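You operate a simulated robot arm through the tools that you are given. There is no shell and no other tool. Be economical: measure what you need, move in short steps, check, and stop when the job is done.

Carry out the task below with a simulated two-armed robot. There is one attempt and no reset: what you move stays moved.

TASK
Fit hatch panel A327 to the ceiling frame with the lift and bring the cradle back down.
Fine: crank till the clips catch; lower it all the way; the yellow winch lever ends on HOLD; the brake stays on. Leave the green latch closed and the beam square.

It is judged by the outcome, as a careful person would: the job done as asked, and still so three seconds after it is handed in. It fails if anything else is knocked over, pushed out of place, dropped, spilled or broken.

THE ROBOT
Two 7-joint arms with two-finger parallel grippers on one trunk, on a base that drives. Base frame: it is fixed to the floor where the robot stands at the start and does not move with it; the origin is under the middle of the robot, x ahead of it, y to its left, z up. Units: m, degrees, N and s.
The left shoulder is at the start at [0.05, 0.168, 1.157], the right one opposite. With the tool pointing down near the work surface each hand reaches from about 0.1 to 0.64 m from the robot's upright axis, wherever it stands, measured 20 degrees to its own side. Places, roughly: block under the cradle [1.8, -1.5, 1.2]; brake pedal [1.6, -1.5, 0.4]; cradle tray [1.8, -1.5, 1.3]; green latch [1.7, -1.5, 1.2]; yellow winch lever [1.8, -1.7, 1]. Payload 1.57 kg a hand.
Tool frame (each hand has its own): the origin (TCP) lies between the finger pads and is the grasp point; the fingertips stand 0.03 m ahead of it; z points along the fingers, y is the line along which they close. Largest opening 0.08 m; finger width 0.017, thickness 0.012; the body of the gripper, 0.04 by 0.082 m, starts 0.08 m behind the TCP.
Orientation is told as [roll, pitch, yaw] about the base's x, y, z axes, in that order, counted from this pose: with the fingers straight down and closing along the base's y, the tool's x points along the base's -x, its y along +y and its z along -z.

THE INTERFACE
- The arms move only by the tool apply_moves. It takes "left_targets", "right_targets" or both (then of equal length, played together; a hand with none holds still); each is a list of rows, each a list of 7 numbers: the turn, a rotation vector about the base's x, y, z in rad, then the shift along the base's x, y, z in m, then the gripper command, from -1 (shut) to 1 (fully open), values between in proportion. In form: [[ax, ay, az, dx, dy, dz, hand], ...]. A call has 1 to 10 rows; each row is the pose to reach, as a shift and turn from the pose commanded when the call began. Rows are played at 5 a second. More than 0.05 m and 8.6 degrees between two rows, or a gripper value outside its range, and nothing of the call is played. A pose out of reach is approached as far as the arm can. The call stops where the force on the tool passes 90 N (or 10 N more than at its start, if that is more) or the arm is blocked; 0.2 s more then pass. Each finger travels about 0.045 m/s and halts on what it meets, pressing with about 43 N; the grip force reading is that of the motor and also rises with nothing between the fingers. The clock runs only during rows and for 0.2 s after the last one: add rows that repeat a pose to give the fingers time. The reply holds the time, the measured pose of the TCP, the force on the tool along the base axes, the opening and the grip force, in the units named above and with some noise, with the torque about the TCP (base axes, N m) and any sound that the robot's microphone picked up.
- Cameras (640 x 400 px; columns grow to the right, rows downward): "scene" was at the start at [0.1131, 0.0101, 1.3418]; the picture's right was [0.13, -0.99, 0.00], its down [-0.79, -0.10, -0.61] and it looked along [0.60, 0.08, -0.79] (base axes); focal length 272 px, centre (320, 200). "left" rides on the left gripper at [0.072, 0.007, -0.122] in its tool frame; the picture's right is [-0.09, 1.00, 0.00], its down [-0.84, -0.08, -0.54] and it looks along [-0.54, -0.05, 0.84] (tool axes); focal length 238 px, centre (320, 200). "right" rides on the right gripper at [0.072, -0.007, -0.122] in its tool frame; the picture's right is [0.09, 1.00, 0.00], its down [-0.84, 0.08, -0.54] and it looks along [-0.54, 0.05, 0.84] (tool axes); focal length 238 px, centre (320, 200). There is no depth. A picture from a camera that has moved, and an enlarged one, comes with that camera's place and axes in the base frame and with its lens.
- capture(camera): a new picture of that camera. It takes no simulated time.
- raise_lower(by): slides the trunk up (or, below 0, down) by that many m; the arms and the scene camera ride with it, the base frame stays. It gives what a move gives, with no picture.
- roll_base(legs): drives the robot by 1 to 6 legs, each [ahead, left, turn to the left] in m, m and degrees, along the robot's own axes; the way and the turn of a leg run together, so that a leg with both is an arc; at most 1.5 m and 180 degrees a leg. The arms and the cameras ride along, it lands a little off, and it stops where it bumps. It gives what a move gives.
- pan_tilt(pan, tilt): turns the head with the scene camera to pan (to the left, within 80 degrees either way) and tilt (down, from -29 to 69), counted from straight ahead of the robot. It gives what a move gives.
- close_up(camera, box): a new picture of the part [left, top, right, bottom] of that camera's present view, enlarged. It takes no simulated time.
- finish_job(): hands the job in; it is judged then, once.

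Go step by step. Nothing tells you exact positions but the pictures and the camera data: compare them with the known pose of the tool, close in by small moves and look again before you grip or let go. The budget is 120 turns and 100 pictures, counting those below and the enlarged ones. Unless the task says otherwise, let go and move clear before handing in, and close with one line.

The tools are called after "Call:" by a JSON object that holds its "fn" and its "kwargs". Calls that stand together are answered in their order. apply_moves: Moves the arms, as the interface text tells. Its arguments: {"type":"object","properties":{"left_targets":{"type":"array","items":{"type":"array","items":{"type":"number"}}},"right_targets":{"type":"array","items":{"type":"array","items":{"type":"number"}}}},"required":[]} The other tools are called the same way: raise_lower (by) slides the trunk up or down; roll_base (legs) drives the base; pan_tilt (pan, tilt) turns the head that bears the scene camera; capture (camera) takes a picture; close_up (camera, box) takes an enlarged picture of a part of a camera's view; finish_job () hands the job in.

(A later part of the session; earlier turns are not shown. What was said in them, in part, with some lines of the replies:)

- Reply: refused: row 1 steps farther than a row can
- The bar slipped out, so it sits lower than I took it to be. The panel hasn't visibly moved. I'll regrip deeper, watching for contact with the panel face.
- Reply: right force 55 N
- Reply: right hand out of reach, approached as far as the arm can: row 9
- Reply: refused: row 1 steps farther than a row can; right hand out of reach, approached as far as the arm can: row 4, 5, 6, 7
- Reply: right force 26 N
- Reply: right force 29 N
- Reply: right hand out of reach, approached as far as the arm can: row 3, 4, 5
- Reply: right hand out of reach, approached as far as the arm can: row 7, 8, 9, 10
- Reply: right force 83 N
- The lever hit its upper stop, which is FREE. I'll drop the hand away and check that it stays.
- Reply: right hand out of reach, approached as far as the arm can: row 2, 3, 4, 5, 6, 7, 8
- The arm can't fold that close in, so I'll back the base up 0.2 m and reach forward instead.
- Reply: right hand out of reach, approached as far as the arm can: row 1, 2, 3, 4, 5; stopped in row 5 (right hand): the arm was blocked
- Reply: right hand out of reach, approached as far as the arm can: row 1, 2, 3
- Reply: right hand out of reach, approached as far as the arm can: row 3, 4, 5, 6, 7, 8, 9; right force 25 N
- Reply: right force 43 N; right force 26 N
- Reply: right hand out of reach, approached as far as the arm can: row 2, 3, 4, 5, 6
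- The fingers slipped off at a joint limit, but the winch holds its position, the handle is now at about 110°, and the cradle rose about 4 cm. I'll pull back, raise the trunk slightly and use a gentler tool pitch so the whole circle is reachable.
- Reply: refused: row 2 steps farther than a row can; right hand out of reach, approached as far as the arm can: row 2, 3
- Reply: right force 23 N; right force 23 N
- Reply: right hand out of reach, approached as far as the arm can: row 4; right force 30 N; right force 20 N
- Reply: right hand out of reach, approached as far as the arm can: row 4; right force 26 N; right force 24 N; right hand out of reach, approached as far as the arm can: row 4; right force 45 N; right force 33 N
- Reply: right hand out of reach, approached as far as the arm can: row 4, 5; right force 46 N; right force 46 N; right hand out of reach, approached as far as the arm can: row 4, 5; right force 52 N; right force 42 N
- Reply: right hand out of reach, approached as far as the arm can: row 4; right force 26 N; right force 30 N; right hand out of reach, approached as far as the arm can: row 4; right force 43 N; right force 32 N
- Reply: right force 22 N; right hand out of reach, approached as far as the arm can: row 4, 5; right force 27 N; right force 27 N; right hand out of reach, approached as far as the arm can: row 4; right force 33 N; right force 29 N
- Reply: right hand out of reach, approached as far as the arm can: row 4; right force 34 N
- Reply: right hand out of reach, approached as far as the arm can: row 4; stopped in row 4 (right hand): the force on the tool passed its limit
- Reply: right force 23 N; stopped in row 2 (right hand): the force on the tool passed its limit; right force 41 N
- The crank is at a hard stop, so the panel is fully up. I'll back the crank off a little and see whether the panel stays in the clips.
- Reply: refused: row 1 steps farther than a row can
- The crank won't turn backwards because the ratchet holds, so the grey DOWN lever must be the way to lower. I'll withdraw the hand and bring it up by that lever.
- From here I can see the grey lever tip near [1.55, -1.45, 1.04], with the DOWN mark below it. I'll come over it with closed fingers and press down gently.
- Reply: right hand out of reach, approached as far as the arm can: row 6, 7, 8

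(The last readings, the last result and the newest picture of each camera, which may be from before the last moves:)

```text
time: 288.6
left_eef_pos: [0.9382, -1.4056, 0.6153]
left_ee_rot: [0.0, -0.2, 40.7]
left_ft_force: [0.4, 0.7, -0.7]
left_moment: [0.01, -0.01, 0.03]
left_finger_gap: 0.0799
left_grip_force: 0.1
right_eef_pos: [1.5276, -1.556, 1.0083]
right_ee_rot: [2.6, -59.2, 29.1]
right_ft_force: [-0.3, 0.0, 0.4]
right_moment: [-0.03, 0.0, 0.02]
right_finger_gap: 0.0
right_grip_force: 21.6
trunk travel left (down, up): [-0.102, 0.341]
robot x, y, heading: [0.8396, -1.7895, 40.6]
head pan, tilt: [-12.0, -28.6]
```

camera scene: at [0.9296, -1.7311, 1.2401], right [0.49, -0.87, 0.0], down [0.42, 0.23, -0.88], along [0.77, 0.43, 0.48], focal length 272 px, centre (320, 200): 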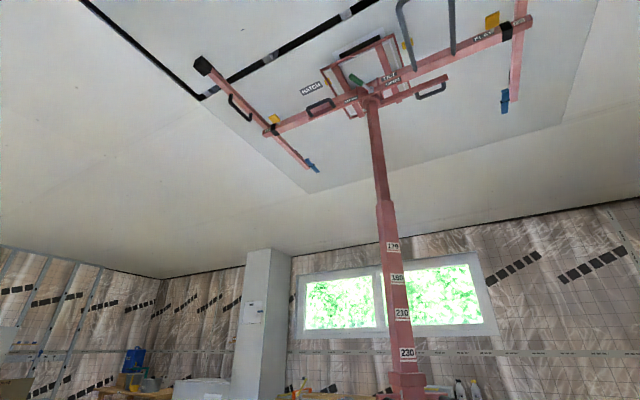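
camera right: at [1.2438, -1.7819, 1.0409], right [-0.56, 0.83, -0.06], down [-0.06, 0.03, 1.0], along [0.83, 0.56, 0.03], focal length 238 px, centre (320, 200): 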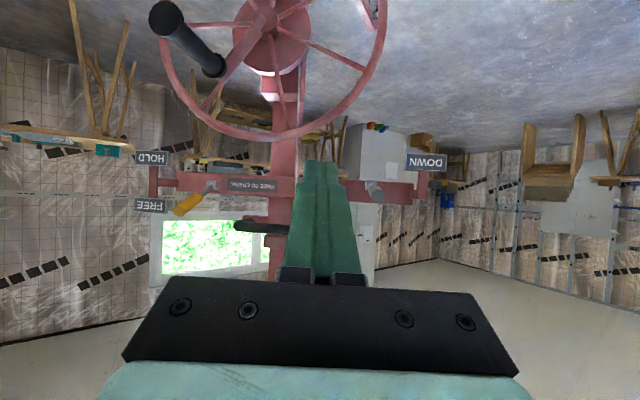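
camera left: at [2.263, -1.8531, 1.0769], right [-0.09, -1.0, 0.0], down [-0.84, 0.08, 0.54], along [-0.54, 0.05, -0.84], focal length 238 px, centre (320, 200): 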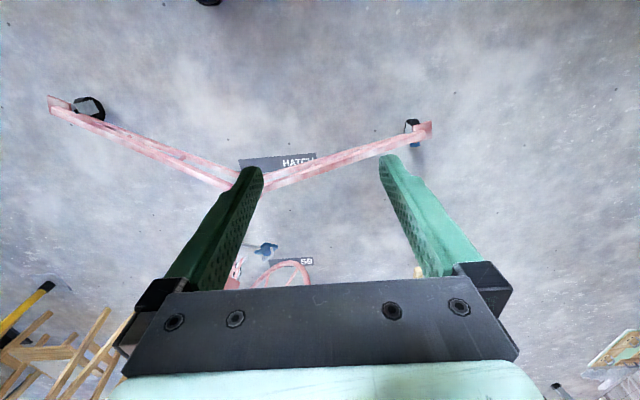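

The arm stopped short, with no contact. I'll raise the hand, bring the base 0.1 m forward and 0.07 m left, then press.

Call:
{"fn": "apply_moves", "kwargs": {"right_targets": [[0, 0, 0, -0.01, -0.009, 0.03, -1], [0, 0, 0, -0.022, -0.02, 0.06, -1], [0, 0, 0, -0.022, -0.02, 0.085, -1]]}}

Call:
{"fn": "roll_base", "kwargs": {"legs": [[0.1, 0.07, 0]]}}

Call:
{"fn": "pan_tilt", "kwargs": {"pan": -10, "tilt": 10}}

Call:
{"fn": "capture", "kwargs": {"camera": "scene"}}

```text
time: 289.4
left_eef_pos: [0.9364, -1.406, 0.6157]
left_ee_rot: [0.0, -0.2, 40.7]
left_ft_force: [0.7, -0.2, 0.0]
left_moment: [0.01, 0.01, -0.03]
left_finger_gap: 0.0801
left_grip_force: 0.0
right_eef_pos: [1.5042, -1.5758, 1.0931]
right_ee_rot: [2.5, -59.3, 29.3]
right_ft_force: [0.4, -0.4, -0.5]
right_moment: [-0.01, 0.0, 0.04]
right_finger_gap: 0.0
right_grip_force: 21.8
trunk travel left (down, up): [-0.102, 0.341]
robot x, y, heading: [0.8442, -1.7894, 40.5]
head pan, tilt: [-12.0, -28.6]
```

```text
time: 290.7
left_eef_pos: [0.9693, -1.2852, 0.6154]
left_ee_rot: [-0.1, -0.1, 40.7]
left_ft_force: [-0.6, 0.5, 0.3]
left_moment: [-0.01, -0.02, -0.01]
left_finger_gap: 0.0798
left_grip_force: 0.1
right_eef_pos: [1.5364, -1.4538, 1.0926]
right_ee_rot: [2.7, -59.2, 29.2]
right_ft_force: [-0.2, -0.3, -0.2]
right_moment: [0.0, -0.02, 0.0]
right_finger_gap: 0.0001
right_grip_force: 21.1
trunk travel left (down, up): [-0.102, 0.341]
robot x, y, heading: [0.8753, -1.667, 40.6]
head pan, tilt: [-12.0, -28.6]
```

```text
time: 291.8
left_eef_pos: [0.9693, -1.2841, 0.6139]
left_ee_rot: [0.0, -0.1, 40.6]
left_ft_force: [0.1, -0.1, -0.2]
left_moment: [0.01, 0.01, 0.02]
left_finger_gap: 0.0801
left_grip_force: 0.0
right_eef_pos: [1.5374, -1.4549, 1.0938]
right_ee_rot: [2.6, -59.2, 29.1]
right_ft_force: [-0.5, -0.3, 0.8]
right_moment: [0.03, -0.02, 0.03]
right_finger_gap: 0.0
right_grip_force: 21.0
trunk travel left (down, up): [-0.102, 0.341]
robot x, y, heading: [0.8748, -1.6718, 40.6]
head pan, tilt: [-10.0, 10.0]
```

```text
5 pictures are left
camera scene: at [0.9842, -1.5953, 1.184], right [0.51, -0.86, 0.0], down [-0.15, -0.09, -0.98], along [0.85, 0.5, -0.17], focal length 272 px, centre (320, 200)
```

scene: 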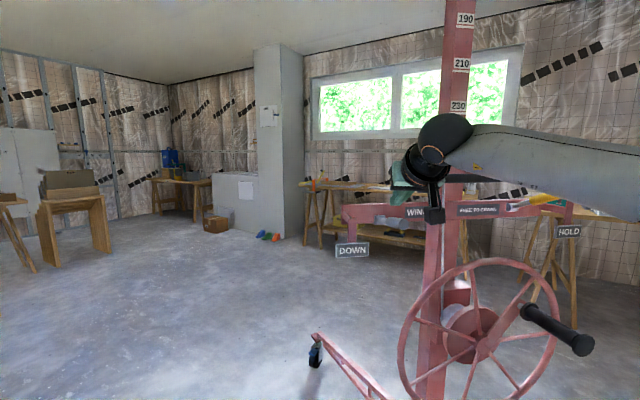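

The fingers are above the grey lever. I'll press down step by step.

Call:
{"fn": "apply_moves", "kwargs": {"right_targets": [[0, 0, 0, 0.01, -0.007, -0.015, -1], [0, 0, 0, 0.012, -0.006, -0.03, -1], [0, 0, 0, 0.012, -0.006, -0.045, -1], [0, 0, 0, 0.012, -0.006, -0.06, -1], [0, 0, 0, 0.012, -0.006, -0.075, -1], [0, 0, 0, 0.012, -0.006, -0.09, -1]]}}

```text
time: 293.2
left_eef_pos: [0.9703, -1.285, 0.6145]
left_ee_rot: [-0.2, -0.2, 40.5]
left_ft_force: [-0.1, 0.0, -0.2]
left_moment: [0.0, -0.02, -0.01]
left_finger_gap: 0.0799
left_grip_force: 0.1
right_eef_pos: [1.5489, -1.4605, 1.0084]
right_ee_rot: [2.9, -59.8, 28.9]
right_ft_force: [2.7, -1.2, 14.8]
right_moment: [0.3, -0.25, -0.06]
right_finger_gap: 0.0003
right_grip_force: 21.5
trunk travel left (down, up): [-0.102, 0.341]
robot x, y, heading: [0.8714, -1.6717, 40.9]
head pan, tilt: [-10.0, 10.0]
```

There's spring resistance of about 15 N, so I'm on the lever. I'll press further, hold, and see whether the cradle comes down.

Call:
{"fn": "apply_moves", "kwargs": {"right_targets": [[0, 0, 0, 0, 0, -0.015, -1], [0, 0, 0, 0, 0, -0.03, -1], [0, 0, 0, 0, 0, -0.04, -1], [0, 0, 0, 0, 0, -0.04, -1], [0, 0, 0, 0, 0, -0.04, -1], [0, 0, 0, 0, 0, -0.04, -1], [0, 0, 0, 0, 0, -0.04, -1], [0, 0, 0, 0, 0, -0.04, -1], [0, 0, 0, 0, 0, -0.04, -1], [0, 0, 0, 0, 0, -0.04, -1]]}}

Call:
{"fn": "pan_tilt", "kwargs": {"pan": -10, "tilt": -24}}

Call:
{"fn": "capture", "kwargs": {"camera": "scene"}}

```text
time: 295.4
left_eef_pos: [0.9658, -1.2873, 0.618]
left_ee_rot: [-0.2, -0.7, 40.7]
left_ft_force: [1.0, -0.2, 0.1]
left_moment: [0.01, 0.02, 0.01]
left_finger_gap: 0.0801
left_grip_force: 0.0
right_eef_pos: [1.5457, -1.462, 1.0051]
right_ee_rot: [4.1, -63.6, 27.8]
right_ft_force: [-2.6, -15.0, 79.5]
right_moment: [1.43, -1.1, -0.18]
right_finger_gap: 0.0
right_grip_force: 21.6
trunk travel left (down, up): [-0.102, 0.341]
robot x, y, heading: [0.8729, -1.6729, 40.6]
head pan, tilt: [-10.0, 10.0]
```

```text
time: 296.4
left_eef_pos: [0.9663, -1.2856, 0.6182]
left_ee_rot: [-0.3, -0.7, 40.6]
left_ft_force: [0.1, -0.4, -0.1]
left_moment: [0.02, 0.02, -0.03]
left_finger_gap: 0.0798
left_grip_force: 0.0
right_eef_pos: [1.5455, -1.4613, 1.0036]
right_ee_rot: [4.1, -63.6, 27.8]
right_ft_force: [-6.2, -18.6, 79.0]
right_moment: [1.31, -1.02, -0.12]
right_finger_gap: 0.0001
right_grip_force: 21.6
trunk travel left (down, up): [-0.102, 0.341]
robot x, y, heading: [0.875, -1.6684, 40.8]
head pan, tilt: [-10.0, -24.0]
```

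```text
4 pictures are left
camera scene: at [0.9571, -1.6108, 1.2356], right [0.51, -0.86, 0.0], down [0.36, 0.21, -0.91], along [0.78, 0.46, 0.42], focal length 272 px, centre (320, 200)
```

scene: 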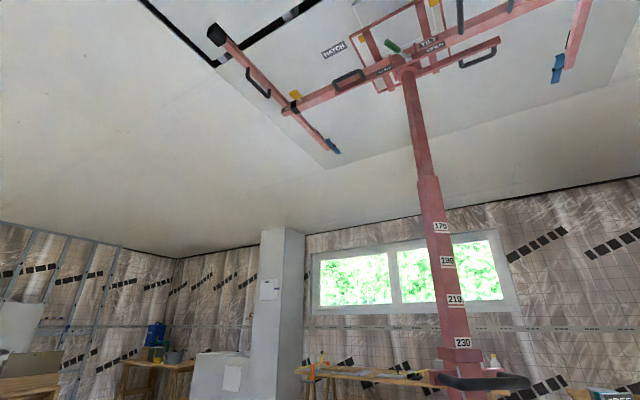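

Pressing DOWN lowers the cradle steadily. I'll keep the lever held for about 11 s more.

Call:
{"fn": "apply_moves", "kwargs": {"right_targets": [[0, 0, 0, 0, 0, 0.006, -1], [0, 0, 0, 0, 0, 0.006, -1], [0, 0, 0, 0, 0, 0.006, -1], [0, 0, 0, 0, 0, 0.006, -1], [0, 0, 0, 0, 0, 0.006, -1], [0, 0, 0, 0, 0, 0.006, -1], [0, 0, 0, 0, 0, 0.006, -1], [0, 0, 0, 0, 0, 0.006, -1], [0, 0, 0, 0, 0, 0.006, -1], [0, 0, 0, 0, 0, 0.006, -1]]}}

Call:
{"fn": "apply_moves", "kwargs": {"right_targets": [[0, 0, 0, 0, 0, 0, -1], [0, 0, 0, 0, 0, 0, -1], [0, 0, 0, 0, 0, 0, -1], [0, 0, 0, 0, 0, 0, -1], [0, 0, 0, 0, 0, 0, -1], [0, 0, 0, 0, 0, 0, -1], [0, 0, 0, 0, 0, 0, -1], [0, 0, 0, 0, 0, 0, -1], [0, 0, 0, 0, 0, 0, -1], [0, 0, 0, 0, 0, 0, -1]]}}

Call:
{"fn": "apply_moves", "kwargs": {"right_targets": [[0, 0, 0, 0, 0, 0, -1], [0, 0, 0, 0, 0, 0, -1], [0, 0, 0, 0, 0, 0, -1], [0, 0, 0, 0, 0, 0, -1], [0, 0, 0, 0, 0, 0, -1], [0, 0, 0, 0, 0, 0, -1], [0, 0, 0, 0, 0, 0, -1], [0, 0, 0, 0, 0, 0, -1], [0, 0, 0, 0, 0, 0, -1], [0, 0, 0, 0, 0, 0, -1]]}}

Call:
{"fn": "apply_moves", "kwargs": {"right_targets": [[0, 0, 0, 0, 0, 0, -1], [0, 0, 0, 0, 0, 0, -1], [0, 0, 0, 0, 0, 0, -1], [0, 0, 0, 0, 0, 0, -1], [0, 0, 0, 0, 0, 0, -1], [0, 0, 0, 0, 0, 0, -1], [0, 0, 0, 0, 0, 0, -1], [0, 0, 0, 0, 0, 0, -1], [0, 0, 0, 0, 0, 0, -1], [0, 0, 0, 0, 0, 0, -1]]}}

Call:
{"fn": "apply_moves", "kwargs": {"right_targets": [[0, 0, 0, 0, 0, 0, -1], [0, 0, 0, 0, 0, 0, -1], [0, 0, 0, 0, 0, 0, -1], [0, 0, 0, 0, 0, 0, -1], [0, 0, 0, 0, 0, 0, -1], [0, 0, 0, 0, 0, 0, -1], [0, 0, 0, 0, 0, 0, -1], [0, 0, 0, 0, 0, 0, -1], [0, 0, 0, 0, 0, 0, -1], [0, 0, 0, 0, 0, 0, -1]]}}

Call:
{"fn": "capture", "kwargs": {"camera": "scene"}}

```text
time: 298.6
left_eef_pos: [0.9663, -1.2868, 0.616]
left_ee_rot: [-0.1, -0.7, 40.6]
left_ft_force: [-0.4, -0.8, -0.5]
left_moment: [0.02, 0.01, 0.01]
left_finger_gap: 0.0801
left_grip_force: 0.0
right_eef_pos: [1.543, -1.4615, 1.0026]
right_ee_rot: [4.0, -62.8, 28.1]
right_ft_force: [-12.8, -19.8, 68.7]
right_moment: [0.96, -0.78, 0.0]
right_finger_gap: 0.0
right_grip_force: 21.6
trunk travel left (down, up): [-0.102, 0.341]
robot x, y, heading: [0.8758, -1.6709, 40.6]
head pan, tilt: [-10.0, -24.0]
```

```text
time: 300.8
left_eef_pos: [0.9674, -1.2867, 0.6171]
left_ee_rot: [-0.1, -0.7, 40.5]
left_ft_force: [0.0, 0.5, 0.0]
left_moment: [0.0, 0.02, 0.02]
left_finger_gap: 0.0798
left_grip_force: 0.0
right_eef_pos: [1.5439, -1.4628, 1.002]
right_ee_rot: [3.9, -62.6, 28.2]
right_ft_force: [-18.8, -22.7, 67.5]
right_moment: [0.82, -0.68, -0.03]
right_finger_gap: 0.0
right_grip_force: 21.3
trunk travel left (down, up): [-0.102, 0.341]
robot x, y, heading: [0.874, -1.6666, 40.5]
head pan, tilt: [-10.0, -24.0]
```

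```text
time: 303.0
left_eef_pos: [0.9671, -1.2863, 0.6187]
left_ee_rot: [-0.3, -0.7, 40.6]
left_ft_force: [-0.7, 1.0, -0.1]
left_moment: [0.0, -0.02, 0.01]
left_finger_gap: 0.0802
left_grip_force: 0.1
right_eef_pos: [1.542, -1.4616, 1.0026]
right_ee_rot: [3.9, -62.6, 28.2]
right_ft_force: [-20.8, -24.1, 67.4]
right_moment: [0.77, -0.62, 0.03]
right_finger_gap: 0.0
right_grip_force: 21.4
trunk travel left (down, up): [-0.102, 0.341]
robot x, y, heading: [0.8736, -1.6684, 40.6]
head pan, tilt: [-10.0, -24.0]
```

```text
time: 305.2
left_eef_pos: [0.967, -1.2869, 0.6178]
left_ee_rot: [-0.3, -0.7, 40.6]
left_ft_force: [-0.1, -1.3, -0.5]
left_moment: [0.01, 0.0, -0.03]
left_finger_gap: 0.0799
left_grip_force: 0.0
right_eef_pos: [1.5421, -1.4605, 1.0014]
right_ee_rot: [4.0, -62.6, 28.2]
right_ft_force: [-21.3, -24.4, 67.1]
right_moment: [0.72, -0.64, 0.06]
right_finger_gap: 0.0002
right_grip_force: 21.3
trunk travel left (down, up): [-0.102, 0.341]
robot x, y, heading: [0.8779, -1.6736, 40.8]
head pan, tilt: [-10.0, -24.0]
```

```text
time: 307.4
left_eef_pos: [0.9652, -1.2865, 0.6187]
left_ee_rot: [-0.2, -0.7, 40.6]
left_ft_force: [-0.9, 0.5, 0.1]
left_moment: [0.02, 0.03, 0.0]
left_finger_gap: 0.0801
left_grip_force: 0.0
right_eef_pos: [1.5431, -1.4609, 1.0022]
right_ee_rot: [3.9, -62.6, 28.2]
right_ft_force: [-21.2, -24.8, 67.0]
right_moment: [0.69, -0.61, 0.02]
right_finger_gap: 0.0
right_grip_force: 21.6
trunk travel left (down, up): [-0.102, 0.341]
robot x, y, heading: [0.8735, -1.6708, 40.5]
head pan, tilt: [-10.0, -24.0]
```

```text
3 pictures are left
camera scene: at [0.9568, -1.611, 1.2357], right [0.51, -0.86, 0.0], down [0.36, 0.21, -0.91], along [0.78, 0.46, 0.42], focal length 272 px, centre (320, 200)
```

scene: 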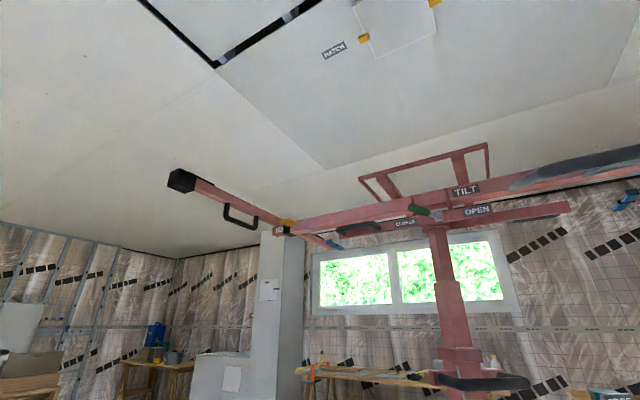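

The panel is held in the ceiling clips and the tray is coming down empty. About 0.29 m remains, but the hanging U-bar would come down onto my forearm, so I'll release the lever and re-pose with a lower arm before finishing.

Call:
{"fn": "apply_moves", "kwargs": {"right_targets": [[0, 0, 0, 0, 0, 0.03, -1], [0, 0, 0, 0, 0, 0.07, -1], [0, 0, 0, -0.035, -0.03, 0.08, -1], [0, 0, 0, -0.07, -0.06, 0.08, -1], [0, 0, 0, -0.1, -0.09, 0.08, -1]]}}

Call:
{"fn": "raise_lower", "kwargs": {"by": -0.1}}

Call:
{"fn": "roll_base", "kwargs": {"legs": [[0, 0.13, 0]]}}

Call:
{"fn": "apply_moves", "kwargs": {"right_targets": [[0.08, -0.09, 0, 0.02, -0.02, 0.02, -1], [0.16, -0.18, 0, 0.04, -0.045, 0.04, -1], [0.24, -0.27, 0.05, 0.06, -0.07, 0.06, -1], [0.28, -0.32, 0.1, 0.08, -0.095, 0.07, -1]]}}

```text
time: 308.6
left_eef_pos: [0.9697, -1.284, 0.6144]
left_ee_rot: [0.0, 0.0, 40.8]
left_ft_force: [-0.1, 0.2, -0.1]
left_moment: [0.03, 0.01, -0.01]
left_finger_gap: 0.08
left_grip_force: 0.2
right_eef_pos: [1.4492, -1.5499, 1.0477]
right_ee_rot: [2.6, -59.2, 29.1]
right_ft_force: [-0.2, -0.1, -0.2]
right_moment: [-0.01, 0.01, 0.01]
right_finger_gap: 0.0
right_grip_force: 21.4
trunk travel left (down, up): [-0.102, 0.341]
robot x, y, heading: [0.8762, -1.6718, 40.4]
head pan, tilt: [-10.0, -24.0]
```

```text
time: 309.9
left_eef_pos: [0.9702, -1.2853, 0.5145]
left_ee_rot: [0.0, -0.1, 40.7]
left_ft_force: [0.7, 0.4, 0.6]
left_moment: [-0.02, 0.0, 0.03]
left_finger_gap: 0.0799
left_grip_force: 0.0
right_eef_pos: [1.4493, -1.5497, 0.9496]
right_ee_rot: [2.6, -59.2, 29.3]
right_ft_force: [1.2, -0.6, 0.3]
right_moment: [0.01, -0.02, -0.02]
right_finger_gap: 0.0001
right_grip_force: 21.4
trunk travel left (down, up): [-0.002, 0.441]
robot x, y, heading: [0.8745, -1.6692, 40.4]
head pan, tilt: [-10.0, -24.0]
```

```text
time: 311.2
left_eef_pos: [0.8862, -1.1882, 0.5163]
left_ee_rot: [0.0, -0.1, 40.4]
left_ft_force: [-0.1, -0.6, 0.3]
left_moment: [0.0, 0.03, -0.01]
left_finger_gap: 0.0801
left_grip_force: 0.0
right_eef_pos: [1.3673, -1.4546, 0.9484]
right_ee_rot: [2.8, -59.2, 29.0]
right_ft_force: [-0.1, 0.3, 0.1]
right_moment: [0.0, 0.01, 0.02]
right_finger_gap: 0.0
right_grip_force: 21.4
trunk travel left (down, up): [-0.002, 0.441]
robot x, y, heading: [0.7885, -1.5728, 40.5]
head pan, tilt: [-10.0, -24.0]
```

```text
time: 312.2
left_eef_pos: [0.887, -1.1868, 0.515]
left_ee_rot: [0.0, -0.1, 40.6]
left_ft_force: [-0.5, -0.2, -0.2]
left_moment: [0.0, -0.05, 0.02]
left_finger_gap: 0.08
left_grip_force: 0.1
right_eef_pos: [1.4459, -1.5506, 1.0213]
right_ee_rot: [32.5, -82.3, 6.3]
right_ft_force: [-0.9, 0.3, 0.7]
right_moment: [0.01, 0.03, 0.02]
right_finger_gap: 0.0002
right_grip_force: 21.1
trunk travel left (down, up): [-0.002, 0.441]
robot x, y, heading: [0.7902, -1.5671, 40.9]
head pan, tilt: [-10.0, -24.0]
```

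The hand is near horizontal now. I'll move over the lever and press again.

Call:
{"fn": "apply_moves", "kwargs": {"right_targets": [[0, 0, 0, 0, 0, 0.045, -1], [0, 0, 0, 0.025, 0.022, 0.055, -1], [0, 0, 0, 0.05, 0.045, 0.055, -1], [0, 0, 0, 0.075, 0.068, 0.055, -1], [0, 0, 0, 0.098, 0.088, 0.055, -1]]}}

Call:
{"fn": "apply_moves", "kwargs": {"right_targets": [[0, 0, 0, 0, 0, -0.015, -1], [0, 0, 0, 0, 0, -0.03, -1], [0, 0, 0, 0, 0, -0.045, -1], [0, 0, 0, 0, 0, -0.06, -1], [0, 0, 0, 0, 0, -0.07, -1], [0, 0, 0, 0, 0, -0.08, -1]]}}

```text
time: 313.4
left_eef_pos: [0.8867, -1.1884, 0.5152]
left_ee_rot: [0.0, -0.2, 40.5]
left_ft_force: [0.3, 0.5, -0.4]
left_moment: [0.03, 0.01, -0.01]
left_finger_gap: 0.0801
left_grip_force: 0.1
right_eef_pos: [1.5442, -1.4605, 1.0742]
right_ee_rot: [32.4, -82.3, 6.0]
right_ft_force: [-0.1, -0.3, 0.3]
right_moment: [0.0, -0.01, 0.0]
right_finger_gap: 0.0
right_grip_force: 21.6
trunk travel left (down, up): [-0.002, 0.441]
robot x, y, heading: [0.7877, -1.5734, 40.9]
head pan, tilt: [-10.0, -24.0]
```

```text
time: 314.8
left_eef_pos: [0.8861, -1.1879, 0.5148]
left_ee_rot: [-0.1, -0.3, 40.6]
left_ft_force: [0.5, 0.5, 0.1]
left_moment: [-0.01, 0.02, 0.0]
left_finger_gap: 0.0801
left_grip_force: 0.1
right_eef_pos: [1.5443, -1.461, 0.9993]
right_ee_rot: [33.8, -82.7, 4.7]
right_ft_force: [-0.8, -2.9, 13.0]
right_moment: [0.25, -0.3, -0.03]
right_finger_gap: 0.0
right_grip_force: 21.8
trunk travel left (down, up): [-0.002, 0.441]
robot x, y, heading: [0.7899, -1.5699, 40.2]
head pan, tilt: [-10.0, -24.0]
```

I'm on the lever again. I'll press a bit more and hold for about 2 s, then check the U-bar's clearance to my arm.

Call:
{"fn": "apply_moves", "kwargs": {"right_targets": [[0, 0, 0, 0, 0, -0.015, -1], [0, 0, 0, 0, 0, -0.03, -1], [0, 0, 0, 0, 0, -0.03, -1], [0, 0, 0, 0, 0, -0.03, -1], [0, 0, 0, 0, 0, -0.03, -1], [0, 0, 0, 0, 0, -0.03, -1], [0, 0, 0, 0, 0, -0.03, -1]]}}

Call:
{"fn": "apply_moves", "kwargs": {"right_targets": [[0, 0, 0, 0, 0, 0.03, -1], [0, 0, 0, 0, 0, 0.05, -1]]}}

Call:
{"fn": "pan_tilt", "kwargs": {"pan": -25, "tilt": 0}}

Call:
{"fn": "capture", "kwargs": {"camera": "scene"}}

```text
time: 316.4
left_eef_pos: [0.8845, -1.1878, 0.517]
left_ee_rot: [-0.2, -0.5, 40.5]
left_ft_force: [0.3, 0.8, 0.8]
left_moment: [0.0, 0.0, 0.02]
left_finger_gap: 0.0799
left_grip_force: 0.0
right_eef_pos: [1.5404, -1.4665, 0.9924]
right_ee_rot: [49.3, -84.2, -11.0]
right_ft_force: [-5.8, -21.3, 52.8]
right_moment: [0.93, -0.99, -0.44]
right_finger_gap: 0.0
right_grip_force: 20.9
trunk travel left (down, up): [-0.002, 0.441]
robot x, y, heading: [0.7916, -1.5694, 40.7]
head pan, tilt: [-10.0, -24.0]
```

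```text
time: 317.0
left_eef_pos: [0.8863, -1.1868, 0.5147]
left_ee_rot: [-0.1, -0.1, 40.7]
left_ft_force: [0.7, -1.3, -0.2]
left_moment: [0.01, -0.01, 0.03]
left_finger_gap: 0.0797
left_grip_force: 0.1
right_eef_pos: [1.5422, -1.4577, 1.0119]
right_ee_rot: [32.0, -82.2, 6.9]
right_ft_force: [-2.7, -2.2, 4.8]
right_moment: [0.11, -0.07, 0.02]
right_finger_gap: 0.0002
right_grip_force: 21.7
trunk travel left (down, up): [-0.002, 0.441]
robot x, y, heading: [0.7922, -1.5707, 40.8]
head pan, tilt: [-10.0, -24.0]
```

```text
time: 317.9
left_eef_pos: [0.8878, -1.1869, 0.5155]
left_ee_rot: [-0.1, 0.0, 40.5]
left_ft_force: [0.4, -0.5, -0.2]
left_moment: [0.0, 0.02, -0.01]
left_finger_gap: 0.08
left_grip_force: 0.1
right_eef_pos: [1.5441, -1.4606, 1.015]
right_ee_rot: [32.3, -82.3, 6.2]
right_ft_force: [-1.7, -0.5, 4.6]
right_moment: [0.12, -0.04, -0.01]
right_finger_gap: 0.0
right_grip_force: 21.3
trunk travel left (down, up): [-0.002, 0.441]
robot x, y, heading: [0.7924, -1.5686, 40.7]
head pan, tilt: [-25.0, 0.0]
```

```text
2 pictures are left
camera scene: at [0.9066, -1.5212, 1.1001], right [0.27, -0.96, 0.0], down [0.0, 0.0, -1.0], along [0.96, 0.27, 0.0], focal length 272 px, centre (320, 200)
```

scene: 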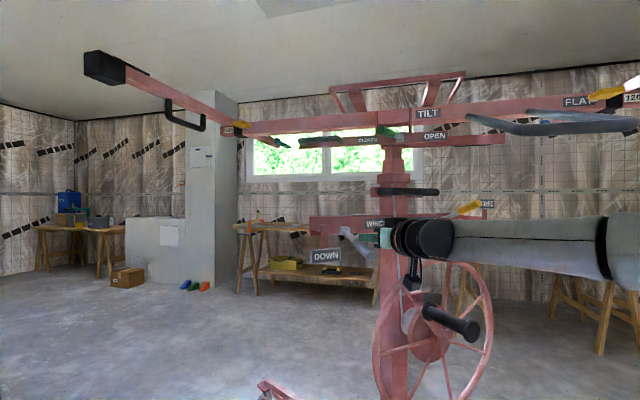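

The U-bar will stay about 7 cm above my forearm, and only about 6 cm of lowering remains. I'll press again and hold until it is fully down.

Call:
{"fn": "apply_moves", "kwargs": {"right_targets": [[0, 0, 0, 0, 0, -0.02, -1], [0, 0, 0, 0, 0, -0.04, -1], [0, 0, 0, 0, 0, -0.052, -1], [0, 0, 0, 0, 0, -0.052, -1], [0, 0, 0, 0, 0, -0.052, -1], [0, 0, 0, 0, 0, -0.052, -1], [0, 0, 0, 0, 0, -0.052, -1], [0, 0, 0, 0, 0, -0.052, -1], [0, 0, 0, 0, 0, -0.052, -1], [0, 0, 0, 0, 0, -0.052, -1]]}}

Call:
{"fn": "apply_moves", "kwargs": {"right_targets": [[0, 0, 0, 0, 0, 0, -1], [0, 0, 0, 0, 0, 0, -1], [0, 0, 0, 0, 0, 0, -1], [0, 0, 0, 0, 0, 0, -1], [0, 0, 0, 0, 0, 0, -1], [0, 0, 0, 0, 0, 0, -1], [0, 0, 0, 0, 0, 0, -1], [0, 0, 0, 0, 0, 0, -1], [0, 0, 0, 0, 0, 0, -1], [0, 0, 0, 0, 0, 0, -1]]}}

Call:
{"fn": "apply_moves", "kwargs": {"right_targets": [[0, 0, 0, 0, 0, 0, -1], [0, 0, 0, 0, 0, 0, -1], [0, 0, 0, 0, 0, 0, -1], [0, 0, 0, 0, 0, 0, -1], [0, 0, 0, 0, 0, 0, -1], [0, 0, 0, 0, 0, 0, -1], [0, 0, 0, 0, 0, 0, -1], [0, 0, 0, 0, 0, 0, -1], [0, 0, 0, 0, 0, 0, -1], [0, 0, 0, 0, 0, 0, -1]]}}

```text
time: 320.1
left_eef_pos: [0.8849, -1.1885, 0.5175]
left_ee_rot: [-0.2, -0.5, 40.5]
left_ft_force: [-0.4, 0.4, 0.3]
left_moment: [0.0, 0.0, 0.01]
left_finger_gap: 0.0797
left_grip_force: 0.2
right_eef_pos: [1.5402, -1.4688, 0.9916]
right_ee_rot: [50.5, -84.5, -12.3]
right_ft_force: [-1.4, -22.6, 55.0]
right_moment: [1.06, -1.06, -0.39]
right_finger_gap: 0.0
right_grip_force: 21.4
trunk travel left (down, up): [-0.002, 0.441]
robot x, y, heading: [0.7953, -1.5711, 40.7]
head pan, tilt: [-25.0, 0.0]
```

```text
time: 322.2
left_eef_pos: [0.8845, -1.1888, 0.5179]
left_ee_rot: [-0.2, -0.5, 40.6]
left_ft_force: [-0.2, -0.5, 0.1]
left_moment: [-0.03, 0.02, 0.03]
left_finger_gap: 0.0802
left_grip_force: 0.1
right_eef_pos: [1.5402, -1.4687, 0.9911]
right_ee_rot: [50.3, -84.4, -12.1]
right_ft_force: [-3.8, -26.4, 53.6]
right_moment: [0.97, -1.05, -0.36]
right_finger_gap: 0.0
right_grip_force: 21.7
trunk travel left (down, up): [-0.002, 0.441]
robot x, y, heading: [0.7878, -1.5744, 40.7]
head pan, tilt: [-25.0, 0.0]
```

```text
time: 324.4
left_eef_pos: [0.8849, -1.1889, 0.5184]
left_ee_rot: [-0.1, -0.6, 40.6]
left_ft_force: [-0.6, -0.1, 0.0]
left_moment: [0.0, -0.01, 0.0]
left_finger_gap: 0.0799
left_grip_force: 0.0
right_eef_pos: [1.5405, -1.4688, 0.9914]
right_ee_rot: [50.2, -84.4, -12.1]
right_ft_force: [-5.4, -26.1, 54.1]
right_moment: [0.97, -1.03, -0.36]
right_finger_gap: 0.0
right_grip_force: 21.2
trunk travel left (down, up): [-0.002, 0.441]
robot x, y, heading: [0.7894, -1.5685, 40.2]
head pan, tilt: [-25.0, 0.0]
```

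The lever has been held 6 s longer, so the cradle should be fully down. Next the yellow lever goes to HOLD: I'll retract, reposition the base as for the first lever move, and restore the trunk height and tool pitch.

Call:
{"fn": "apply_moves", "kwargs": {"right_targets": [[0, 0, 0, 0, 0, 0.04, -1], [0, 0, 0, 0, 0, 0.075, -1], [0, 0, 0, -0.036, -0.032, 0.075, -1], [0, 0, 0, -0.072, -0.064, 0.06, -1], [0, 0, 0, -0.108, -0.095, 0.045, -1], [0, 0, 0, -0.12, -0.106, 0.0, -1], [0, 0, 0, -0.12, -0.106, -0.03, -1]]}}

Call:
{"fn": "roll_base", "kwargs": {"legs": [[-0.22, 0, 0.5], [0, -0.41, 0]]}}

Call:
{"fn": "raise_lower", "kwargs": {"by": 0.19}}

```text
refused: row 4 steps farther than a row can; nothing moved
```

```text
time: 328.2
left_eef_pos: [0.9869, -1.6327, 0.5148]
left_ee_rot: [0.1, -0.1, 41.0]
left_ft_force: [-0.5, -0.9, -0.2]
left_moment: [-0.02, 0.01, -0.03]
left_finger_gap: 0.0801
left_grip_force: 0.0
right_eef_pos: [1.6472, -1.9009, 0.962]
right_ee_rot: [32.3, -82.3, 6.7]
right_ft_force: [-0.6, -0.6, 0.0]
right_moment: [-0.03, -0.02, 0.0]
right_finger_gap: 0.0
right_grip_force: 21.3
trunk travel left (down, up): [-0.002, 0.441]
robot x, y, heading: [0.8946, -2.0205, 41.1]
head pan, tilt: [-25.0, 0.0]
```

```text
time: 330.3
left_eef_pos: [0.9859, -1.6328, 0.7055]
left_ee_rot: [0.0, -0.1, 41.0]
left_ft_force: [-0.6, 0.3, 0.0]
left_moment: [0.02, -0.04, -0.02]
left_finger_gap: 0.08
left_grip_force: 0.1
right_eef_pos: [1.6471, -1.9013, 1.1518]
right_ee_rot: [32.2, -82.2, 6.8]
right_ft_force: [0.0, -0.4, -0.5]
right_moment: [0.02, 0.02, -0.02]
right_finger_gap: 0.0001
right_grip_force: 21.7
trunk travel left (down, up): [-0.192, 0.251]
robot x, y, heading: [0.8935, -2.0169, 41.2]
head pan, tilt: [-25.0, 0.0]
```

The retract call was refused, but the hand slid back without contact and the forces are clean. I'll lower the hand below the U-bar, draw back and pitch the tool down as before.

Call:
{"fn": "apply_moves", "kwargs": {"right_targets": [[0, 0, 0, -0.01, -0.009, -0.045, -1], [0, 0, 0, -0.02, -0.018, -0.09, -1], [0, 0, 0, -0.03, -0.027, -0.135, -1], [-0.08, 0.09, 0, -0.045, -0.04, -0.175, -0.5], [-0.16, 0.18, 0, -0.06, -0.053, -0.205, 0.25], [-0.24, 0.27, 0, -0.075, -0.066, -0.21, 0.25], [-0.32, 0.36, 0, -0.08, -0.07, -0.21, 0.25]]}}

```text
time: 331.9
left_eef_pos: [0.986, -1.6321, 0.7053]
left_ee_rot: [-0.1, -0.1, 41.1]
left_ft_force: [0.1, 0.0, -0.2]
left_moment: [0.01, -0.02, 0.03]
left_finger_gap: 0.08
left_grip_force: 0.1
right_eef_pos: [1.5666, -1.971, 0.9422]
right_ee_rot: [4.0, -55.8, 33.9]
right_ft_force: [0.4, -0.4, 0.1]
right_moment: [-0.01, -0.03, -0.01]
right_finger_gap: 0.0499
right_grip_force: 0.1
trunk travel left (down, up): [-0.192, 0.251]
robot x, y, heading: [0.891, -2.0191, 41.2]
head pan, tilt: [-25.0, 0.0]
```

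Back in the earlier pose with a half-open gripper. I'll drive forward beneath the yellow lever, rise so it enters between the fingers, and look.

Call:
{"fn": "roll_base", "kwargs": {"legs": [[0.3, 0, 0]]}}

Call:
{"fn": "apply_moves", "kwargs": {"right_targets": [[0, 0, 0.03, 0.01, 0.026, 0, 0.25], [0, 0, 0.06, 0.022, 0.052, 0, 0.25], [0, 0, 0.06, 0.022, 0.052, 0.035, 0.25], [0, 0, 0.06, 0.022, 0.052, 0.07, 0.25]]}}

Call:
{"fn": "capture", "kwargs": {"camera": "right"}}

```text
time: 334.0
left_eef_pos: [1.2113, -1.435, 0.7044]
left_ee_rot: [0.0, -0.1, 41.3]
left_ft_force: [-0.5, -0.2, 0.6]
left_moment: [0.01, -0.02, 0.0]
left_finger_gap: 0.0799
left_grip_force: 0.0
right_eef_pos: [1.793, -1.7683, 0.9431]
right_ee_rot: [4.0, -55.8, 34.1]
right_ft_force: [0.0, 0.1, -0.1]
right_moment: [-0.03, 0.0, 0.0]
right_finger_gap: 0.0501
right_grip_force: 0.0
trunk travel left (down, up): [-0.192, 0.251]
robot x, y, heading: [1.1208, -1.8157, 41.3]
head pan, tilt: [-25.0, 0.0]
```

```text
time: 335.0
left_eef_pos: [1.2106, -1.4327, 0.7025]
left_ee_rot: [0.0, 0.1, 41.3]
left_ft_force: [0.0, -0.5, -0.8]
left_moment: [0.0, -0.02, 0.02]
left_finger_gap: 0.0798
left_grip_force: 0.1
right_eef_pos: [1.8133, -1.7195, 0.9942]
right_ee_rot: [3.6, -53.8, 38.0]
right_ft_force: [-20.7, -0.5, -52.1]
right_moment: [1.78, -4.44, -0.64]
right_finger_gap: 0.05
right_grip_force: 0.1
trunk travel left (down, up): [-0.192, 0.251]
robot x, y, heading: [1.1183, -1.8222, 41.4]
head pan, tilt: [-25.0, 0.0]
```

```text
1 pictures are left
camera right: at [1.7115, -1.8173, 1.0081], right [-0.7, 0.72, -0.04], down [0.02, 0.07, 1.0], along [0.72, 0.69, -0.06], focal length 238 px, centre (320, 200)
```

right: 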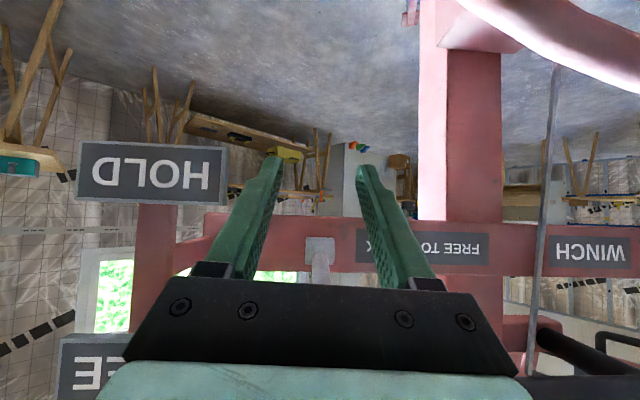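

The picture shows the lever centred but above the gripper body; this steep pitch can't straddle it without the wrist meeting the U-bar. I'll switch to the low-trunk, nearly horizontal tool pose, which clears it.

Call:
{"fn": "apply_moves", "kwargs": {"right_targets": [[0, 0, 0, 0, 0, -0.04, 0.25], [0, 0, 0, 0, 0, -0.075, 0.25], [0, 0, 0, -0.035, -0.03, -0.08, 0.25], [0, 0, 0, -0.07, -0.06, -0.08, 0.25], [0, 0, 0, -0.105, -0.09, -0.08, 0.25], [0, 0, 0, -0.14, -0.12, -0.08, 0.25]]}}

Call:
{"fn": "roll_base", "kwargs": {"legs": [[-0.09, 0.04, 0]]}}

Call:
{"fn": "raise_lower", "kwargs": {"by": -0.19}}

Call:
{"fn": "apply_moves", "kwargs": {"right_targets": [[0.07, -0.08, 0, 0, 0, 0.04, 0.25], [0.14, -0.16, 0, 0, 0, 0.08, 0.25], [0.21, -0.24, 0, 0, 0, 0.12, 0.25], [0.28, -0.32, 0, 0, 0, 0.16, 0.25], [0.3, -0.34, 0, 0, 0, 0.19, 0.25]]}}

```text
time: 336.4
left_eef_pos: [1.2095, -1.4338, 0.7045]
left_ee_rot: [-0.1, 0.0, 41.3]
left_ft_force: [-0.6, 0.4, -0.3]
left_moment: [0.01, 0.0, -0.01]
left_finger_gap: 0.0799
left_grip_force: 0.0
right_eef_pos: [1.675, -1.8348, 0.9333]
right_ee_rot: [4.1, -55.8, 37.6]
right_ft_force: [0.2, -0.5, 0.3]
right_moment: [0.02, 0.05, -0.01]
right_finger_gap: 0.0499
right_grip_force: 0.1
trunk travel left (down, up): [-0.192, 0.251]
robot x, y, heading: [1.1197, -1.8182, 41.6]
head pan, tilt: [-25.0, 0.0]
```

```text
time: 337.5
left_eef_pos: [1.1166, -1.4632, 0.704]
left_ee_rot: [-0.1, -0.2, 41.5]
left_ft_force: [0.1, -0.1, 0.3]
left_moment: [-0.02, 0.02, -0.03]
left_finger_gap: 0.0801
left_grip_force: 0.1
right_eef_pos: [1.5837, -1.8633, 0.9335]
right_ee_rot: [4.0, -55.8, 37.6]
right_ft_force: [0.1, -0.4, 0.1]
right_moment: [0.01, 0.0, 0.04]
right_finger_gap: 0.0499
right_grip_force: 0.1
trunk travel left (down, up): [-0.192, 0.251]
robot x, y, heading: [1.03, -1.8491, 41.6]
head pan, tilt: [-25.0, 0.0]
```

```text
time: 339.6
left_eef_pos: [1.1173, -1.4621, 0.5157]
left_ee_rot: [0.0, -0.1, 41.3]
left_ft_force: [0.0, -0.4, -0.4]
left_moment: [-0.02, 0.02, 0.01]
left_finger_gap: 0.08
left_grip_force: 0.0
right_eef_pos: [1.5833, -1.8645, 0.7441]
right_ee_rot: [4.0, -55.8, 37.6]
right_ft_force: [0.2, 0.3, 0.4]
right_moment: [0.0, 0.02, 0.02]
right_finger_gap: 0.0501
right_grip_force: 0.1
trunk travel left (down, up): [-0.002, 0.441]
robot x, y, heading: [1.0263, -1.8502, 41.1]
head pan, tilt: [-25.0, 0.0]
```

```text
time: 340.8
left_eef_pos: [1.1177, -1.4638, 0.515]
left_ee_rot: [0.0, -0.1, 41.4]
left_ft_force: [-0.5, -0.2, 0.2]
left_moment: [-0.01, 0.01, 0.02]
left_finger_gap: 0.0799
left_grip_force: 0.1
right_eef_pos: [1.5816, -1.8631, 0.9337]
right_ee_rot: [16.0, -81.6, 26.2]
right_ft_force: [0.0, 0.3, 0.3]
right_moment: [0.01, 0.01, -0.01]
right_finger_gap: 0.0501
right_grip_force: 0.0
trunk travel left (down, up): [-0.002, 0.441]
robot x, y, heading: [1.0288, -1.8501, 41.7]
head pan, tilt: [-25.0, 0.0]
```

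Good pose. I'll move in beneath the lever, rise to straddle it, close on it, and check the gap.

Call:
{"fn": "apply_moves", "kwargs": {"right_targets": [[0, 0, 0, 0.013, -0.015, 0.005, 0.25], [0, 0, 0, 0.0264, -0.03, 0.01, 0.25], [0, 0, 0, 0.06, -0.001, 0.01, 0.25], [0, 0, 0, 0.095, 0.029, 0.01, 0.25], [0, 0, 0, 0.13, 0.06, 0.01, 0.25], [0, 0, 0, 0.165, 0.09, 0.01, 0.25], [0, 0, 0, 0.198, 0.12, 0.01, 0.25]]}}

Call:
{"fn": "apply_moves", "kwargs": {"right_targets": [[0, 0, 0, 0, 0, 0.03, 0.25], [0, 0, 0, 0, 0, 0.06, 0.25], [0, 0, 0, 0, 0, 0.09, 0.25], [0, 0, 0, 0, 0, 0.12, 0.25], [0, 0, 0, 0, 0, 0.135, 0.25]]}}

```text
time: 342.4
left_eef_pos: [1.1164, -1.4627, 0.5152]
left_ee_rot: [0.0, -0.1, 41.4]
left_ft_force: [1.2, 0.4, -0.2]
left_moment: [-0.02, 0.0, 0.03]
left_finger_gap: 0.0799
left_grip_force: 0.1
right_eef_pos: [1.7812, -1.7449, 0.9444]
right_ee_rot: [16.3, -81.5, 25.9]
right_ft_force: [-0.5, -1.0, 1.0]
right_moment: [0.02, -0.01, 0.0]
right_finger_gap: 0.0501
right_grip_force: 0.1
trunk travel left (down, up): [-0.002, 0.441]
robot x, y, heading: [1.0312, -1.8485, 41.6]
head pan, tilt: [-25.0, 0.0]
```

```text
time: 343.6
left_eef_pos: [1.1176, -1.4633, 0.5141]
left_ee_rot: [-0.1, -0.1, 41.3]
left_ft_force: [0.7, -0.2, -0.7]
left_moment: [0.03, -0.02, -0.04]
left_finger_gap: 0.0798
left_grip_force: 0.1
right_eef_pos: [1.7853, -1.7654, 1.0592]
right_ee_rot: [17.1, -82.0, 25.5]
right_ft_force: [0.1, -0.1, 1.1]
right_moment: [0.03, 0.02, 0.01]
right_finger_gap: 0.05
right_grip_force: 0.1
right hand out of reach, approached as far as the arm can: row 4, 5
trunk travel left (down, up): [-0.002, 0.441]
robot x, y, heading: [1.0264, -1.8479, 41.4]
head pan, tilt: [-25.0, 0.0]
```

I'm slightly short of reach, so I'll nudge the base forward 3 cm and correct before closing.

Call:
{"fn": "roll_base", "kwargs": {"legs": [[0.04, 0, 0]]}}

Call:
{"fn": "apply_moves", "kwargs": {"right_targets": [[0, 0, 0, -0.015, 0.003, 0.008, 0.25], [0, 0, 0, -0.03, 0.0, 0.016, 0.25]]}}

```text
time: 344.5
left_eef_pos: [1.1468, -1.4377, 0.5146]
left_ee_rot: [-0.1, 0.0, 41.4]
left_ft_force: [0.2, 0.4, -0.5]
left_moment: [0.01, 0.0, 0.01]
left_finger_gap: 0.0801
left_grip_force: 0.0
right_eef_pos: [1.8132, -1.7354, 1.057]
right_ee_rot: [16.7, -82.0, 26.2]
right_ft_force: [-4.2, 9.5, -1.0]
right_moment: [-0.1, -0.06, 0.12]
right_finger_gap: 0.0582
right_grip_force: 4.6
trunk travel left (down, up): [-0.002, 0.441]
robot x, y, heading: [1.0566, -1.8192, 41.6]
head pan, tilt: [-25.0, 0.0]
```

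```text
time: 345.1
left_eef_pos: [1.1467, -1.4363, 0.5146]
left_ee_rot: [-0.1, -0.1, 41.3]
left_ft_force: [0.1, -0.2, -0.8]
left_moment: [0.0, -0.04, 0.0]
left_finger_gap: 0.0801
left_grip_force: 0.1
right_eef_pos: [1.7889, -1.7459, 1.0625]
right_ee_rot: [18.4, -82.4, 24.9]
right_ft_force: [-0.3, 0.4, -0.6]
right_moment: [0.04, 0.0, 0.02]
right_finger_gap: 0.05
right_grip_force: 0.1
right hand out of reach, approached as far as the arm can: row 1, 2
trunk travel left (down, up): [-0.002, 0.441]
robot x, y, heading: [1.0572, -1.8213, 41.1]
head pan, tilt: [-25.0, 0.0]
```

A brief sideways push on one finger confirms the lever is between the fingers. I'll close on it.

Call:
{"fn": "apply_moves", "kwargs": {"right_targets": [[0, 0, 0, 0, 0, 0, -1], [0, 0, 0, 0, 0, 0, -1], [0, 0, 0, 0, 0, 0, -1], [0, 0, 0, 0, 0, 0, -1], [0, 0, 0, 0, 0, 0, -1]]}}

```text
time: 346.3
left_eef_pos: [1.1473, -1.4365, 0.5146]
left_ee_rot: [-0.1, 0.0, 41.5]
left_ft_force: [-0.9, -0.1, 0.7]
left_moment: [0.0, -0.01, -0.04]
left_finger_gap: 0.08
left_grip_force: 0.0
right_eef_pos: [1.7908, -1.7469, 1.0588]
right_ee_rot: [18.0, -81.9, 25.4]
right_ft_force: [-6.1, -2.1, -16.4]
right_moment: [-0.45, 0.23, 0.15]
right_finger_gap: 0.0
right_grip_force: 22.0
trunk travel left (down, up): [-0.002, 0.441]
robot x, y, heading: [1.0566, -1.8245, 41.6]
head pan, tilt: [-25.0, 0.0]
```

The fingers closed just beneath the lever. I'll open, raise by 3 cm with the trunk, and close again.

Call:
{"fn": "apply_moves", "kwargs": {"right_targets": [[0, 0, 0, 0, 0, -0.01, -1], [0, 0, 0, 0, 0, -0.01, 0.25], [0, 0, 0, 0, 0, -0.01, 0.25], [0, 0, 0, 0, 0, -0.01, 0.25]]}}

Call:
{"fn": "raise_lower", "kwargs": {"by": 0.038}}

Call:
{"fn": "apply_moves", "kwargs": {"right_targets": [[0, 0, 0, 0, 0, 0, -1], [0, 0, 0, 0, 0, 0, -1], [0, 0, 0, 0, 0, 0, -1], [0, 0, 0, 0, 0, 0, -1], [0, 0, 0, 0, 0, 0, -1]]}}

```text
time: 347.3
left_eef_pos: [1.1471, -1.4369, 0.5157]
left_ee_rot: [0.0, -0.1, 41.4]
left_ft_force: [-0.1, 0.4, 0.3]
left_moment: [0.03, -0.01, -0.03]
left_finger_gap: 0.0802
left_grip_force: 0.0
right_eef_pos: [1.7883, -1.7468, 1.0527]
right_ee_rot: [17.1, -82.0, 25.7]
right_ft_force: [-0.1, 0.6, -0.6]
right_moment: [0.01, 0.03, -0.01]
right_finger_gap: 0.0499
right_grip_force: 0.1
trunk travel left (down, up): [-0.002, 0.441]
robot x, y, heading: [1.0564, -1.819, 41.8]
head pan, tilt: [-25.0, 0.0]
```

```text
time: 348.1
left_eef_pos: [1.1472, -1.4374, 0.5534]
left_ee_rot: [0.1, -0.1, 41.4]
left_ft_force: [0.5, 0.7, -0.9]
left_moment: [0.02, -0.01, 0.01]
left_finger_gap: 0.0801
left_grip_force: 0.0
right_eef_pos: [1.7886, -1.746, 1.0898]
right_ee_rot: [17.2, -82.0, 25.8]
right_ft_force: [0.6, 0.3, 0.1]
right_moment: [0.0, 0.05, -0.01]
right_finger_gap: 0.0499
right_grip_force: 0.0
trunk travel left (down, up): [-0.04, 0.403]
robot x, y, heading: [1.0584, -1.821, 41.2]
head pan, tilt: [-25.0, 0.0]
```

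```text
time: 349.3
left_eef_pos: [1.1466, -1.4362, 0.5516]
left_ee_rot: [-0.3, -0.1, 41.4]
left_ft_force: [-0.4, 0.7, 0.1]
left_moment: [-0.02, -0.02, -0.01]
left_finger_gap: 0.08
left_grip_force: 0.1
right_eef_pos: [1.7818, -1.7385, 1.0923]
right_ee_rot: [14.9, -81.8, 29.0]
right_ft_force: [-26.9, 23.1, -5.6]
right_moment: [-0.24, -0.56, -1.36]
right_finger_gap: 0.0255
right_grip_force: 37.0
trunk travel left (down, up): [-0.04, 0.403]
robot x, y, heading: [1.0551, -1.821, 41.4]
head pan, tilt: [-25.0, 0.0]
```

The lever is gripped at 25 mm. Now I'll pull it down to HOLD.

Call:
{"fn": "apply_moves", "kwargs": {"right_targets": [[0, 0, 0, -0.003, 0.003, -0.02, -1], [0, 0, 0, -0.003, 0.003, -0.04, -1], [0, 0, 0, -0.003, 0.003, -0.06, -1], [0, 0, 0, -0.003, 0.003, -0.08, -1], [0, 0, 0, -0.003, 0.003, -0.1, -1], [0, 0, 0, -0.003, 0.003, -0.115, -1], [0, 0, 0, -0.003, 0.003, -0.125, -1]]}}

```text
time: 350.9
left_eef_pos: [1.1469, -1.4377, 0.5531]
left_ee_rot: [0.1, -0.1, 41.4]
left_ft_force: [0.0, -0.6, -0.5]
left_moment: [0.01, 0.02, -0.01]
left_finger_gap: 0.0798
left_grip_force: 0.1
right_eef_pos: [1.7862, -1.7451, 0.9646]
right_ee_rot: [17.2, -81.9, 25.6]
right_ft_force: [-0.8, -1.1, -2.3]
right_moment: [0.05, -0.04, 0.02]
right_finger_gap: 0.0
right_grip_force: 21.3
trunk travel left (down, up): [-0.04, 0.403]
robot x, y, heading: [1.06, -1.8242, 41.4]
head pan, tilt: [-25.0, 0.0]
```

The fingers slipped off during the pull, so I'm not sure where the lever ended. I'll test by closing at the HOLD height: a gap would mean the lever is there.

Call:
{"fn": "apply_moves", "kwargs": {"right_targets": [[0, 0, 0, 0, 0, -0.015, -1], [0, 0, 0, 0, 0, -0.015, 0.25], [0, 0, 0, 0, 0, -0.015, 0.25], [0, 0, 0, 0, 0, -0.015, 0.25], [0, 0, 0, 0, 0, 0.01, 0.25], [0, 0, 0, 0, 0, 0.028, 0.25]]}}

Call:
{"fn": "apply_moves", "kwargs": {"right_targets": [[0, 0, 0, 0, 0, 0, -1], [0, 0, 0, 0, 0, 0, -1], [0, 0, 0, 0, 0, 0, -1], [0, 0, 0, 0, 0, 0, -1], [0, 0, 0, 0, 0, 0, -1]]}}

```text
time: 352.3
left_eef_pos: [1.1466, -1.4366, 0.5522]
left_ee_rot: [-0.1, -0.1, 41.4]
left_ft_force: [0.4, -0.6, 0.6]
left_moment: [-0.03, -0.02, -0.02]
left_finger_gap: 0.0802
left_grip_force: 0.1
right_eef_pos: [1.7855, -1.7433, 0.9942]
right_ee_rot: [16.9, -82.0, 25.9]
right_ft_force: [1.3, 0.9, 0.2]
right_moment: [-0.03, -0.01, 0.0]
right_finger_gap: 0.0499
right_grip_force: 0.0
trunk travel left (down, up): [-0.04, 0.403]
robot x, y, heading: [1.0557, -1.8241, 41.4]
head pan, tilt: [-25.0, 0.0]
```

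```text
time: 353.5
left_eef_pos: [1.1457, -1.4381, 0.5533]
left_ee_rot: [-0.2, -0.1, 41.4]
left_ft_force: [0.2, 0.1, -0.2]
left_moment: [0.01, -0.04, -0.01]
left_finger_gap: 0.0801
left_grip_force: 0.1
right_eef_pos: [1.7811, -1.738, 0.9953]
right_ee_rot: [16.5, -81.8, 27.1]
right_ft_force: [-19.3, 17.8, -1.2]
right_moment: [0.37, 0.32, -1.04]
right_finger_gap: 0.0234
right_grip_force: 35.7
trunk travel left (down, up): [-0.04, 0.403]
robot x, y, heading: [1.0573, -1.8228, 41.7]
head pan, tilt: [-25.0, 0.0]
```

The lever is there, at HOLD height. I'll pull it gently down to its stop to make sure.

Call:
{"fn": "apply_moves", "kwargs": {"right_targets": [[0, 0, 0, -0.002, 0.002, -0.008, -1], [0, 0, 0, -0.002, 0.002, -0.015, -1], [0, 0, 0, -0.002, 0.002, -0.02, -1]]}}

```text
time: 354.3
left_eef_pos: [1.146, -1.4362, 0.5532]
left_ee_rot: [-0.2, -0.2, 41.3]
left_ft_force: [-0.1, 0.5, -1.7]
left_moment: [0.0, 0.0, -0.02]
left_finger_gap: 0.0798
left_grip_force: 0.1
right_eef_pos: [1.7792, -1.7401, 0.9827]
right_ee_rot: [16.9, -82.8, 26.4]
right_ft_force: [-9.7, 11.2, 22.0]
right_moment: [0.06, 0.24, -0.56]
right_finger_gap: 0.0232
right_grip_force: 35.5
trunk travel left (down, up): [-0.04, 0.403]
robot x, y, heading: [1.0559, -1.8206, 41.6]
head pan, tilt: [-25.0, 0.0]
```

It resists at its lower stop, so it's at HOLD. I'll open, drop clear below it, back away and take a last look.

Call:
{"fn": "apply_moves", "kwargs": {"right_targets": [[0, 0, 0, 0, 0, 0.006, -0.5], [0, 0, 0, 0, 0, 0.006, 0.25], [0, 0, 0, 0, 0, 0.006, 0.25], [0, 0, 0, 0, 0, 0.006, 0.25], [0, 0, 0, 0, 0, -0.03, 0.25], [0, 0, 0, 0, 0, -0.06, 0.25], [0, 0, 0, -0.03, -0.027, -0.065, 0.25], [0, 0, 0, -0.06, -0.054, -0.065, 0.25], [0, 0, 0, -0.095, -0.085, -0.065, 0.25], [0, 0, 0, -0.13, -0.115, -0.065, 0.25]]}}

Call:
{"fn": "roll_base", "kwargs": {"legs": [[-0.45, 0, 0]]}}

Call:
{"fn": "raise_lower", "kwargs": {"by": 0.15}}

Call:
{"fn": "pan_tilt", "kwargs": {"pan": -3, "tilt": 8}}

Call:
{"fn": "close_up", "kwargs": {"camera": "scene", "box": [200, 80, 520, 280]}}

```text
time: 356.5
left_eef_pos: [1.1474, -1.4369, 0.5524]
left_ee_rot: [0.0, 0.0, 41.3]
left_ft_force: [0.5, 0.5, -0.8]
left_moment: [-0.06, 0.02, 0.02]
left_finger_gap: 0.0801
left_grip_force: 0.0
right_eef_pos: [1.6544, -1.8566, 0.9079]
right_ee_rot: [17.5, -81.9, 25.5]
right_ft_force: [-0.1, -1.1, -0.6]
right_moment: [0.0, -0.02, -0.01]
right_finger_gap: 0.0501
right_grip_force: 0.0
trunk travel left (down, up): [-0.04, 0.403]
robot x, y, heading: [1.0543, -1.8214, 41.5]
head pan, tilt: [-25.0, 0.0]
```

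```text
time: 359.2
left_eef_pos: [0.8025, -1.6932, 0.5521]
left_ee_rot: [-0.1, -0.2, 41.3]
left_ft_force: [-0.1, -0.6, -1.3]
left_moment: [0.01, 0.0, 0.01]
left_finger_gap: 0.0801
left_grip_force: 0.0
right_eef_pos: [1.3099, -2.1129, 0.9094]
right_ee_rot: [17.3, -81.9, 25.7]
right_ft_force: [0.9, -1.3, 0.3]
right_moment: [0.0, -0.02, -0.02]
right_finger_gap: 0.0499
right_grip_force: 0.1
trunk travel left (down, up): [-0.04, 0.403]
robot x, y, heading: [0.7117, -2.0796, 41.2]
head pan, tilt: [-25.0, 0.0]
```

```text
time: 361.0
left_eef_pos: [0.8027, -1.6932, 0.7032]
left_ee_rot: [-0.1, -0.1, 41.3]
left_ft_force: [0.2, 0.2, 0.9]
left_moment: [-0.03, 0.0, -0.02]
left_finger_gap: 0.0799
left_grip_force: 0.1
right_eef_pos: [1.3112, -2.1127, 1.0599]
right_ee_rot: [17.1, -82.0, 25.7]
right_ft_force: [0.1, 0.0, -0.6]
right_moment: [0.02, -0.01, -0.01]
right_finger_gap: 0.0499
right_grip_force: 0.0
trunk travel left (down, up): [-0.19, 0.253]
robot x, y, heading: [0.7109, -2.0785, 41.5]
head pan, tilt: [-25.0, 0.0]
```

```text
time: 361.9
left_eef_pos: [0.8036, -1.6935, 0.7019]
left_ee_rot: [-0.1, -0.2, 41.3]
left_ft_force: [0.0, 0.2, 0.8]
left_moment: [0.03, -0.03, 0.0]
left_finger_gap: 0.0798
left_grip_force: 0.1
right_eef_pos: [1.311, -2.1131, 1.0596]
right_ee_rot: [17.1, -82.0, 25.8]
right_ft_force: [-0.6, 0.4, -0.2]
right_moment: [0.0, 0.0, -0.02]
right_finger_gap: 0.0501
right_grip_force: 0.0
trunk travel left (down, up): [-0.19, 0.253]
robot x, y, heading: [0.7142, -2.0773, 41.4]
head pan, tilt: [-3.0, 8.0]
```

```text
2.00 times, centred on (360, 180) of scene
camera zoom: at [0.8143, -1.9938, 1.2752], right [0.62, -0.78, 0.0], down [-0.11, -0.09, -0.99], along [0.78, 0.61, -0.14], focal length 544 px, centre (240, 240)
```

zoom: 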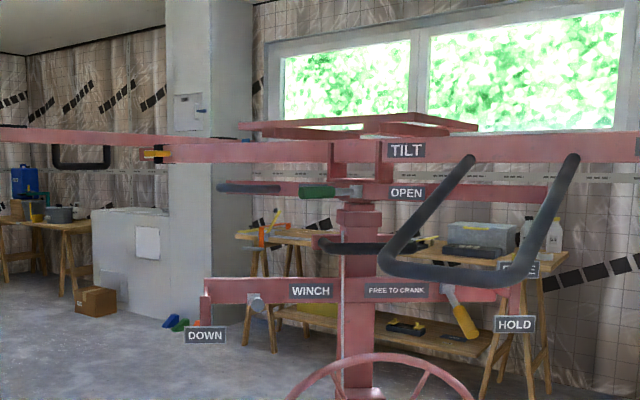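

Everything checks out: A327 is in the ceiling clips, and the cradle is back at its starting height (OPEN label at z≈1.22). The yellow lever points to HOLD, the green latch is towards CLOSED, the brake is untouched, and both hands are clear.

Call:
{"fn": "finish_job", "kwargs": {}}

```text
The job is handed in.
```

I fitted hatch panel A327 to the ceiling frame, where the clips hold it. The cradle is all the way down, the yellow lever is on HOLD and the green latch is closed. I never touched the brake, and the beam looked square from the front in the last picture.
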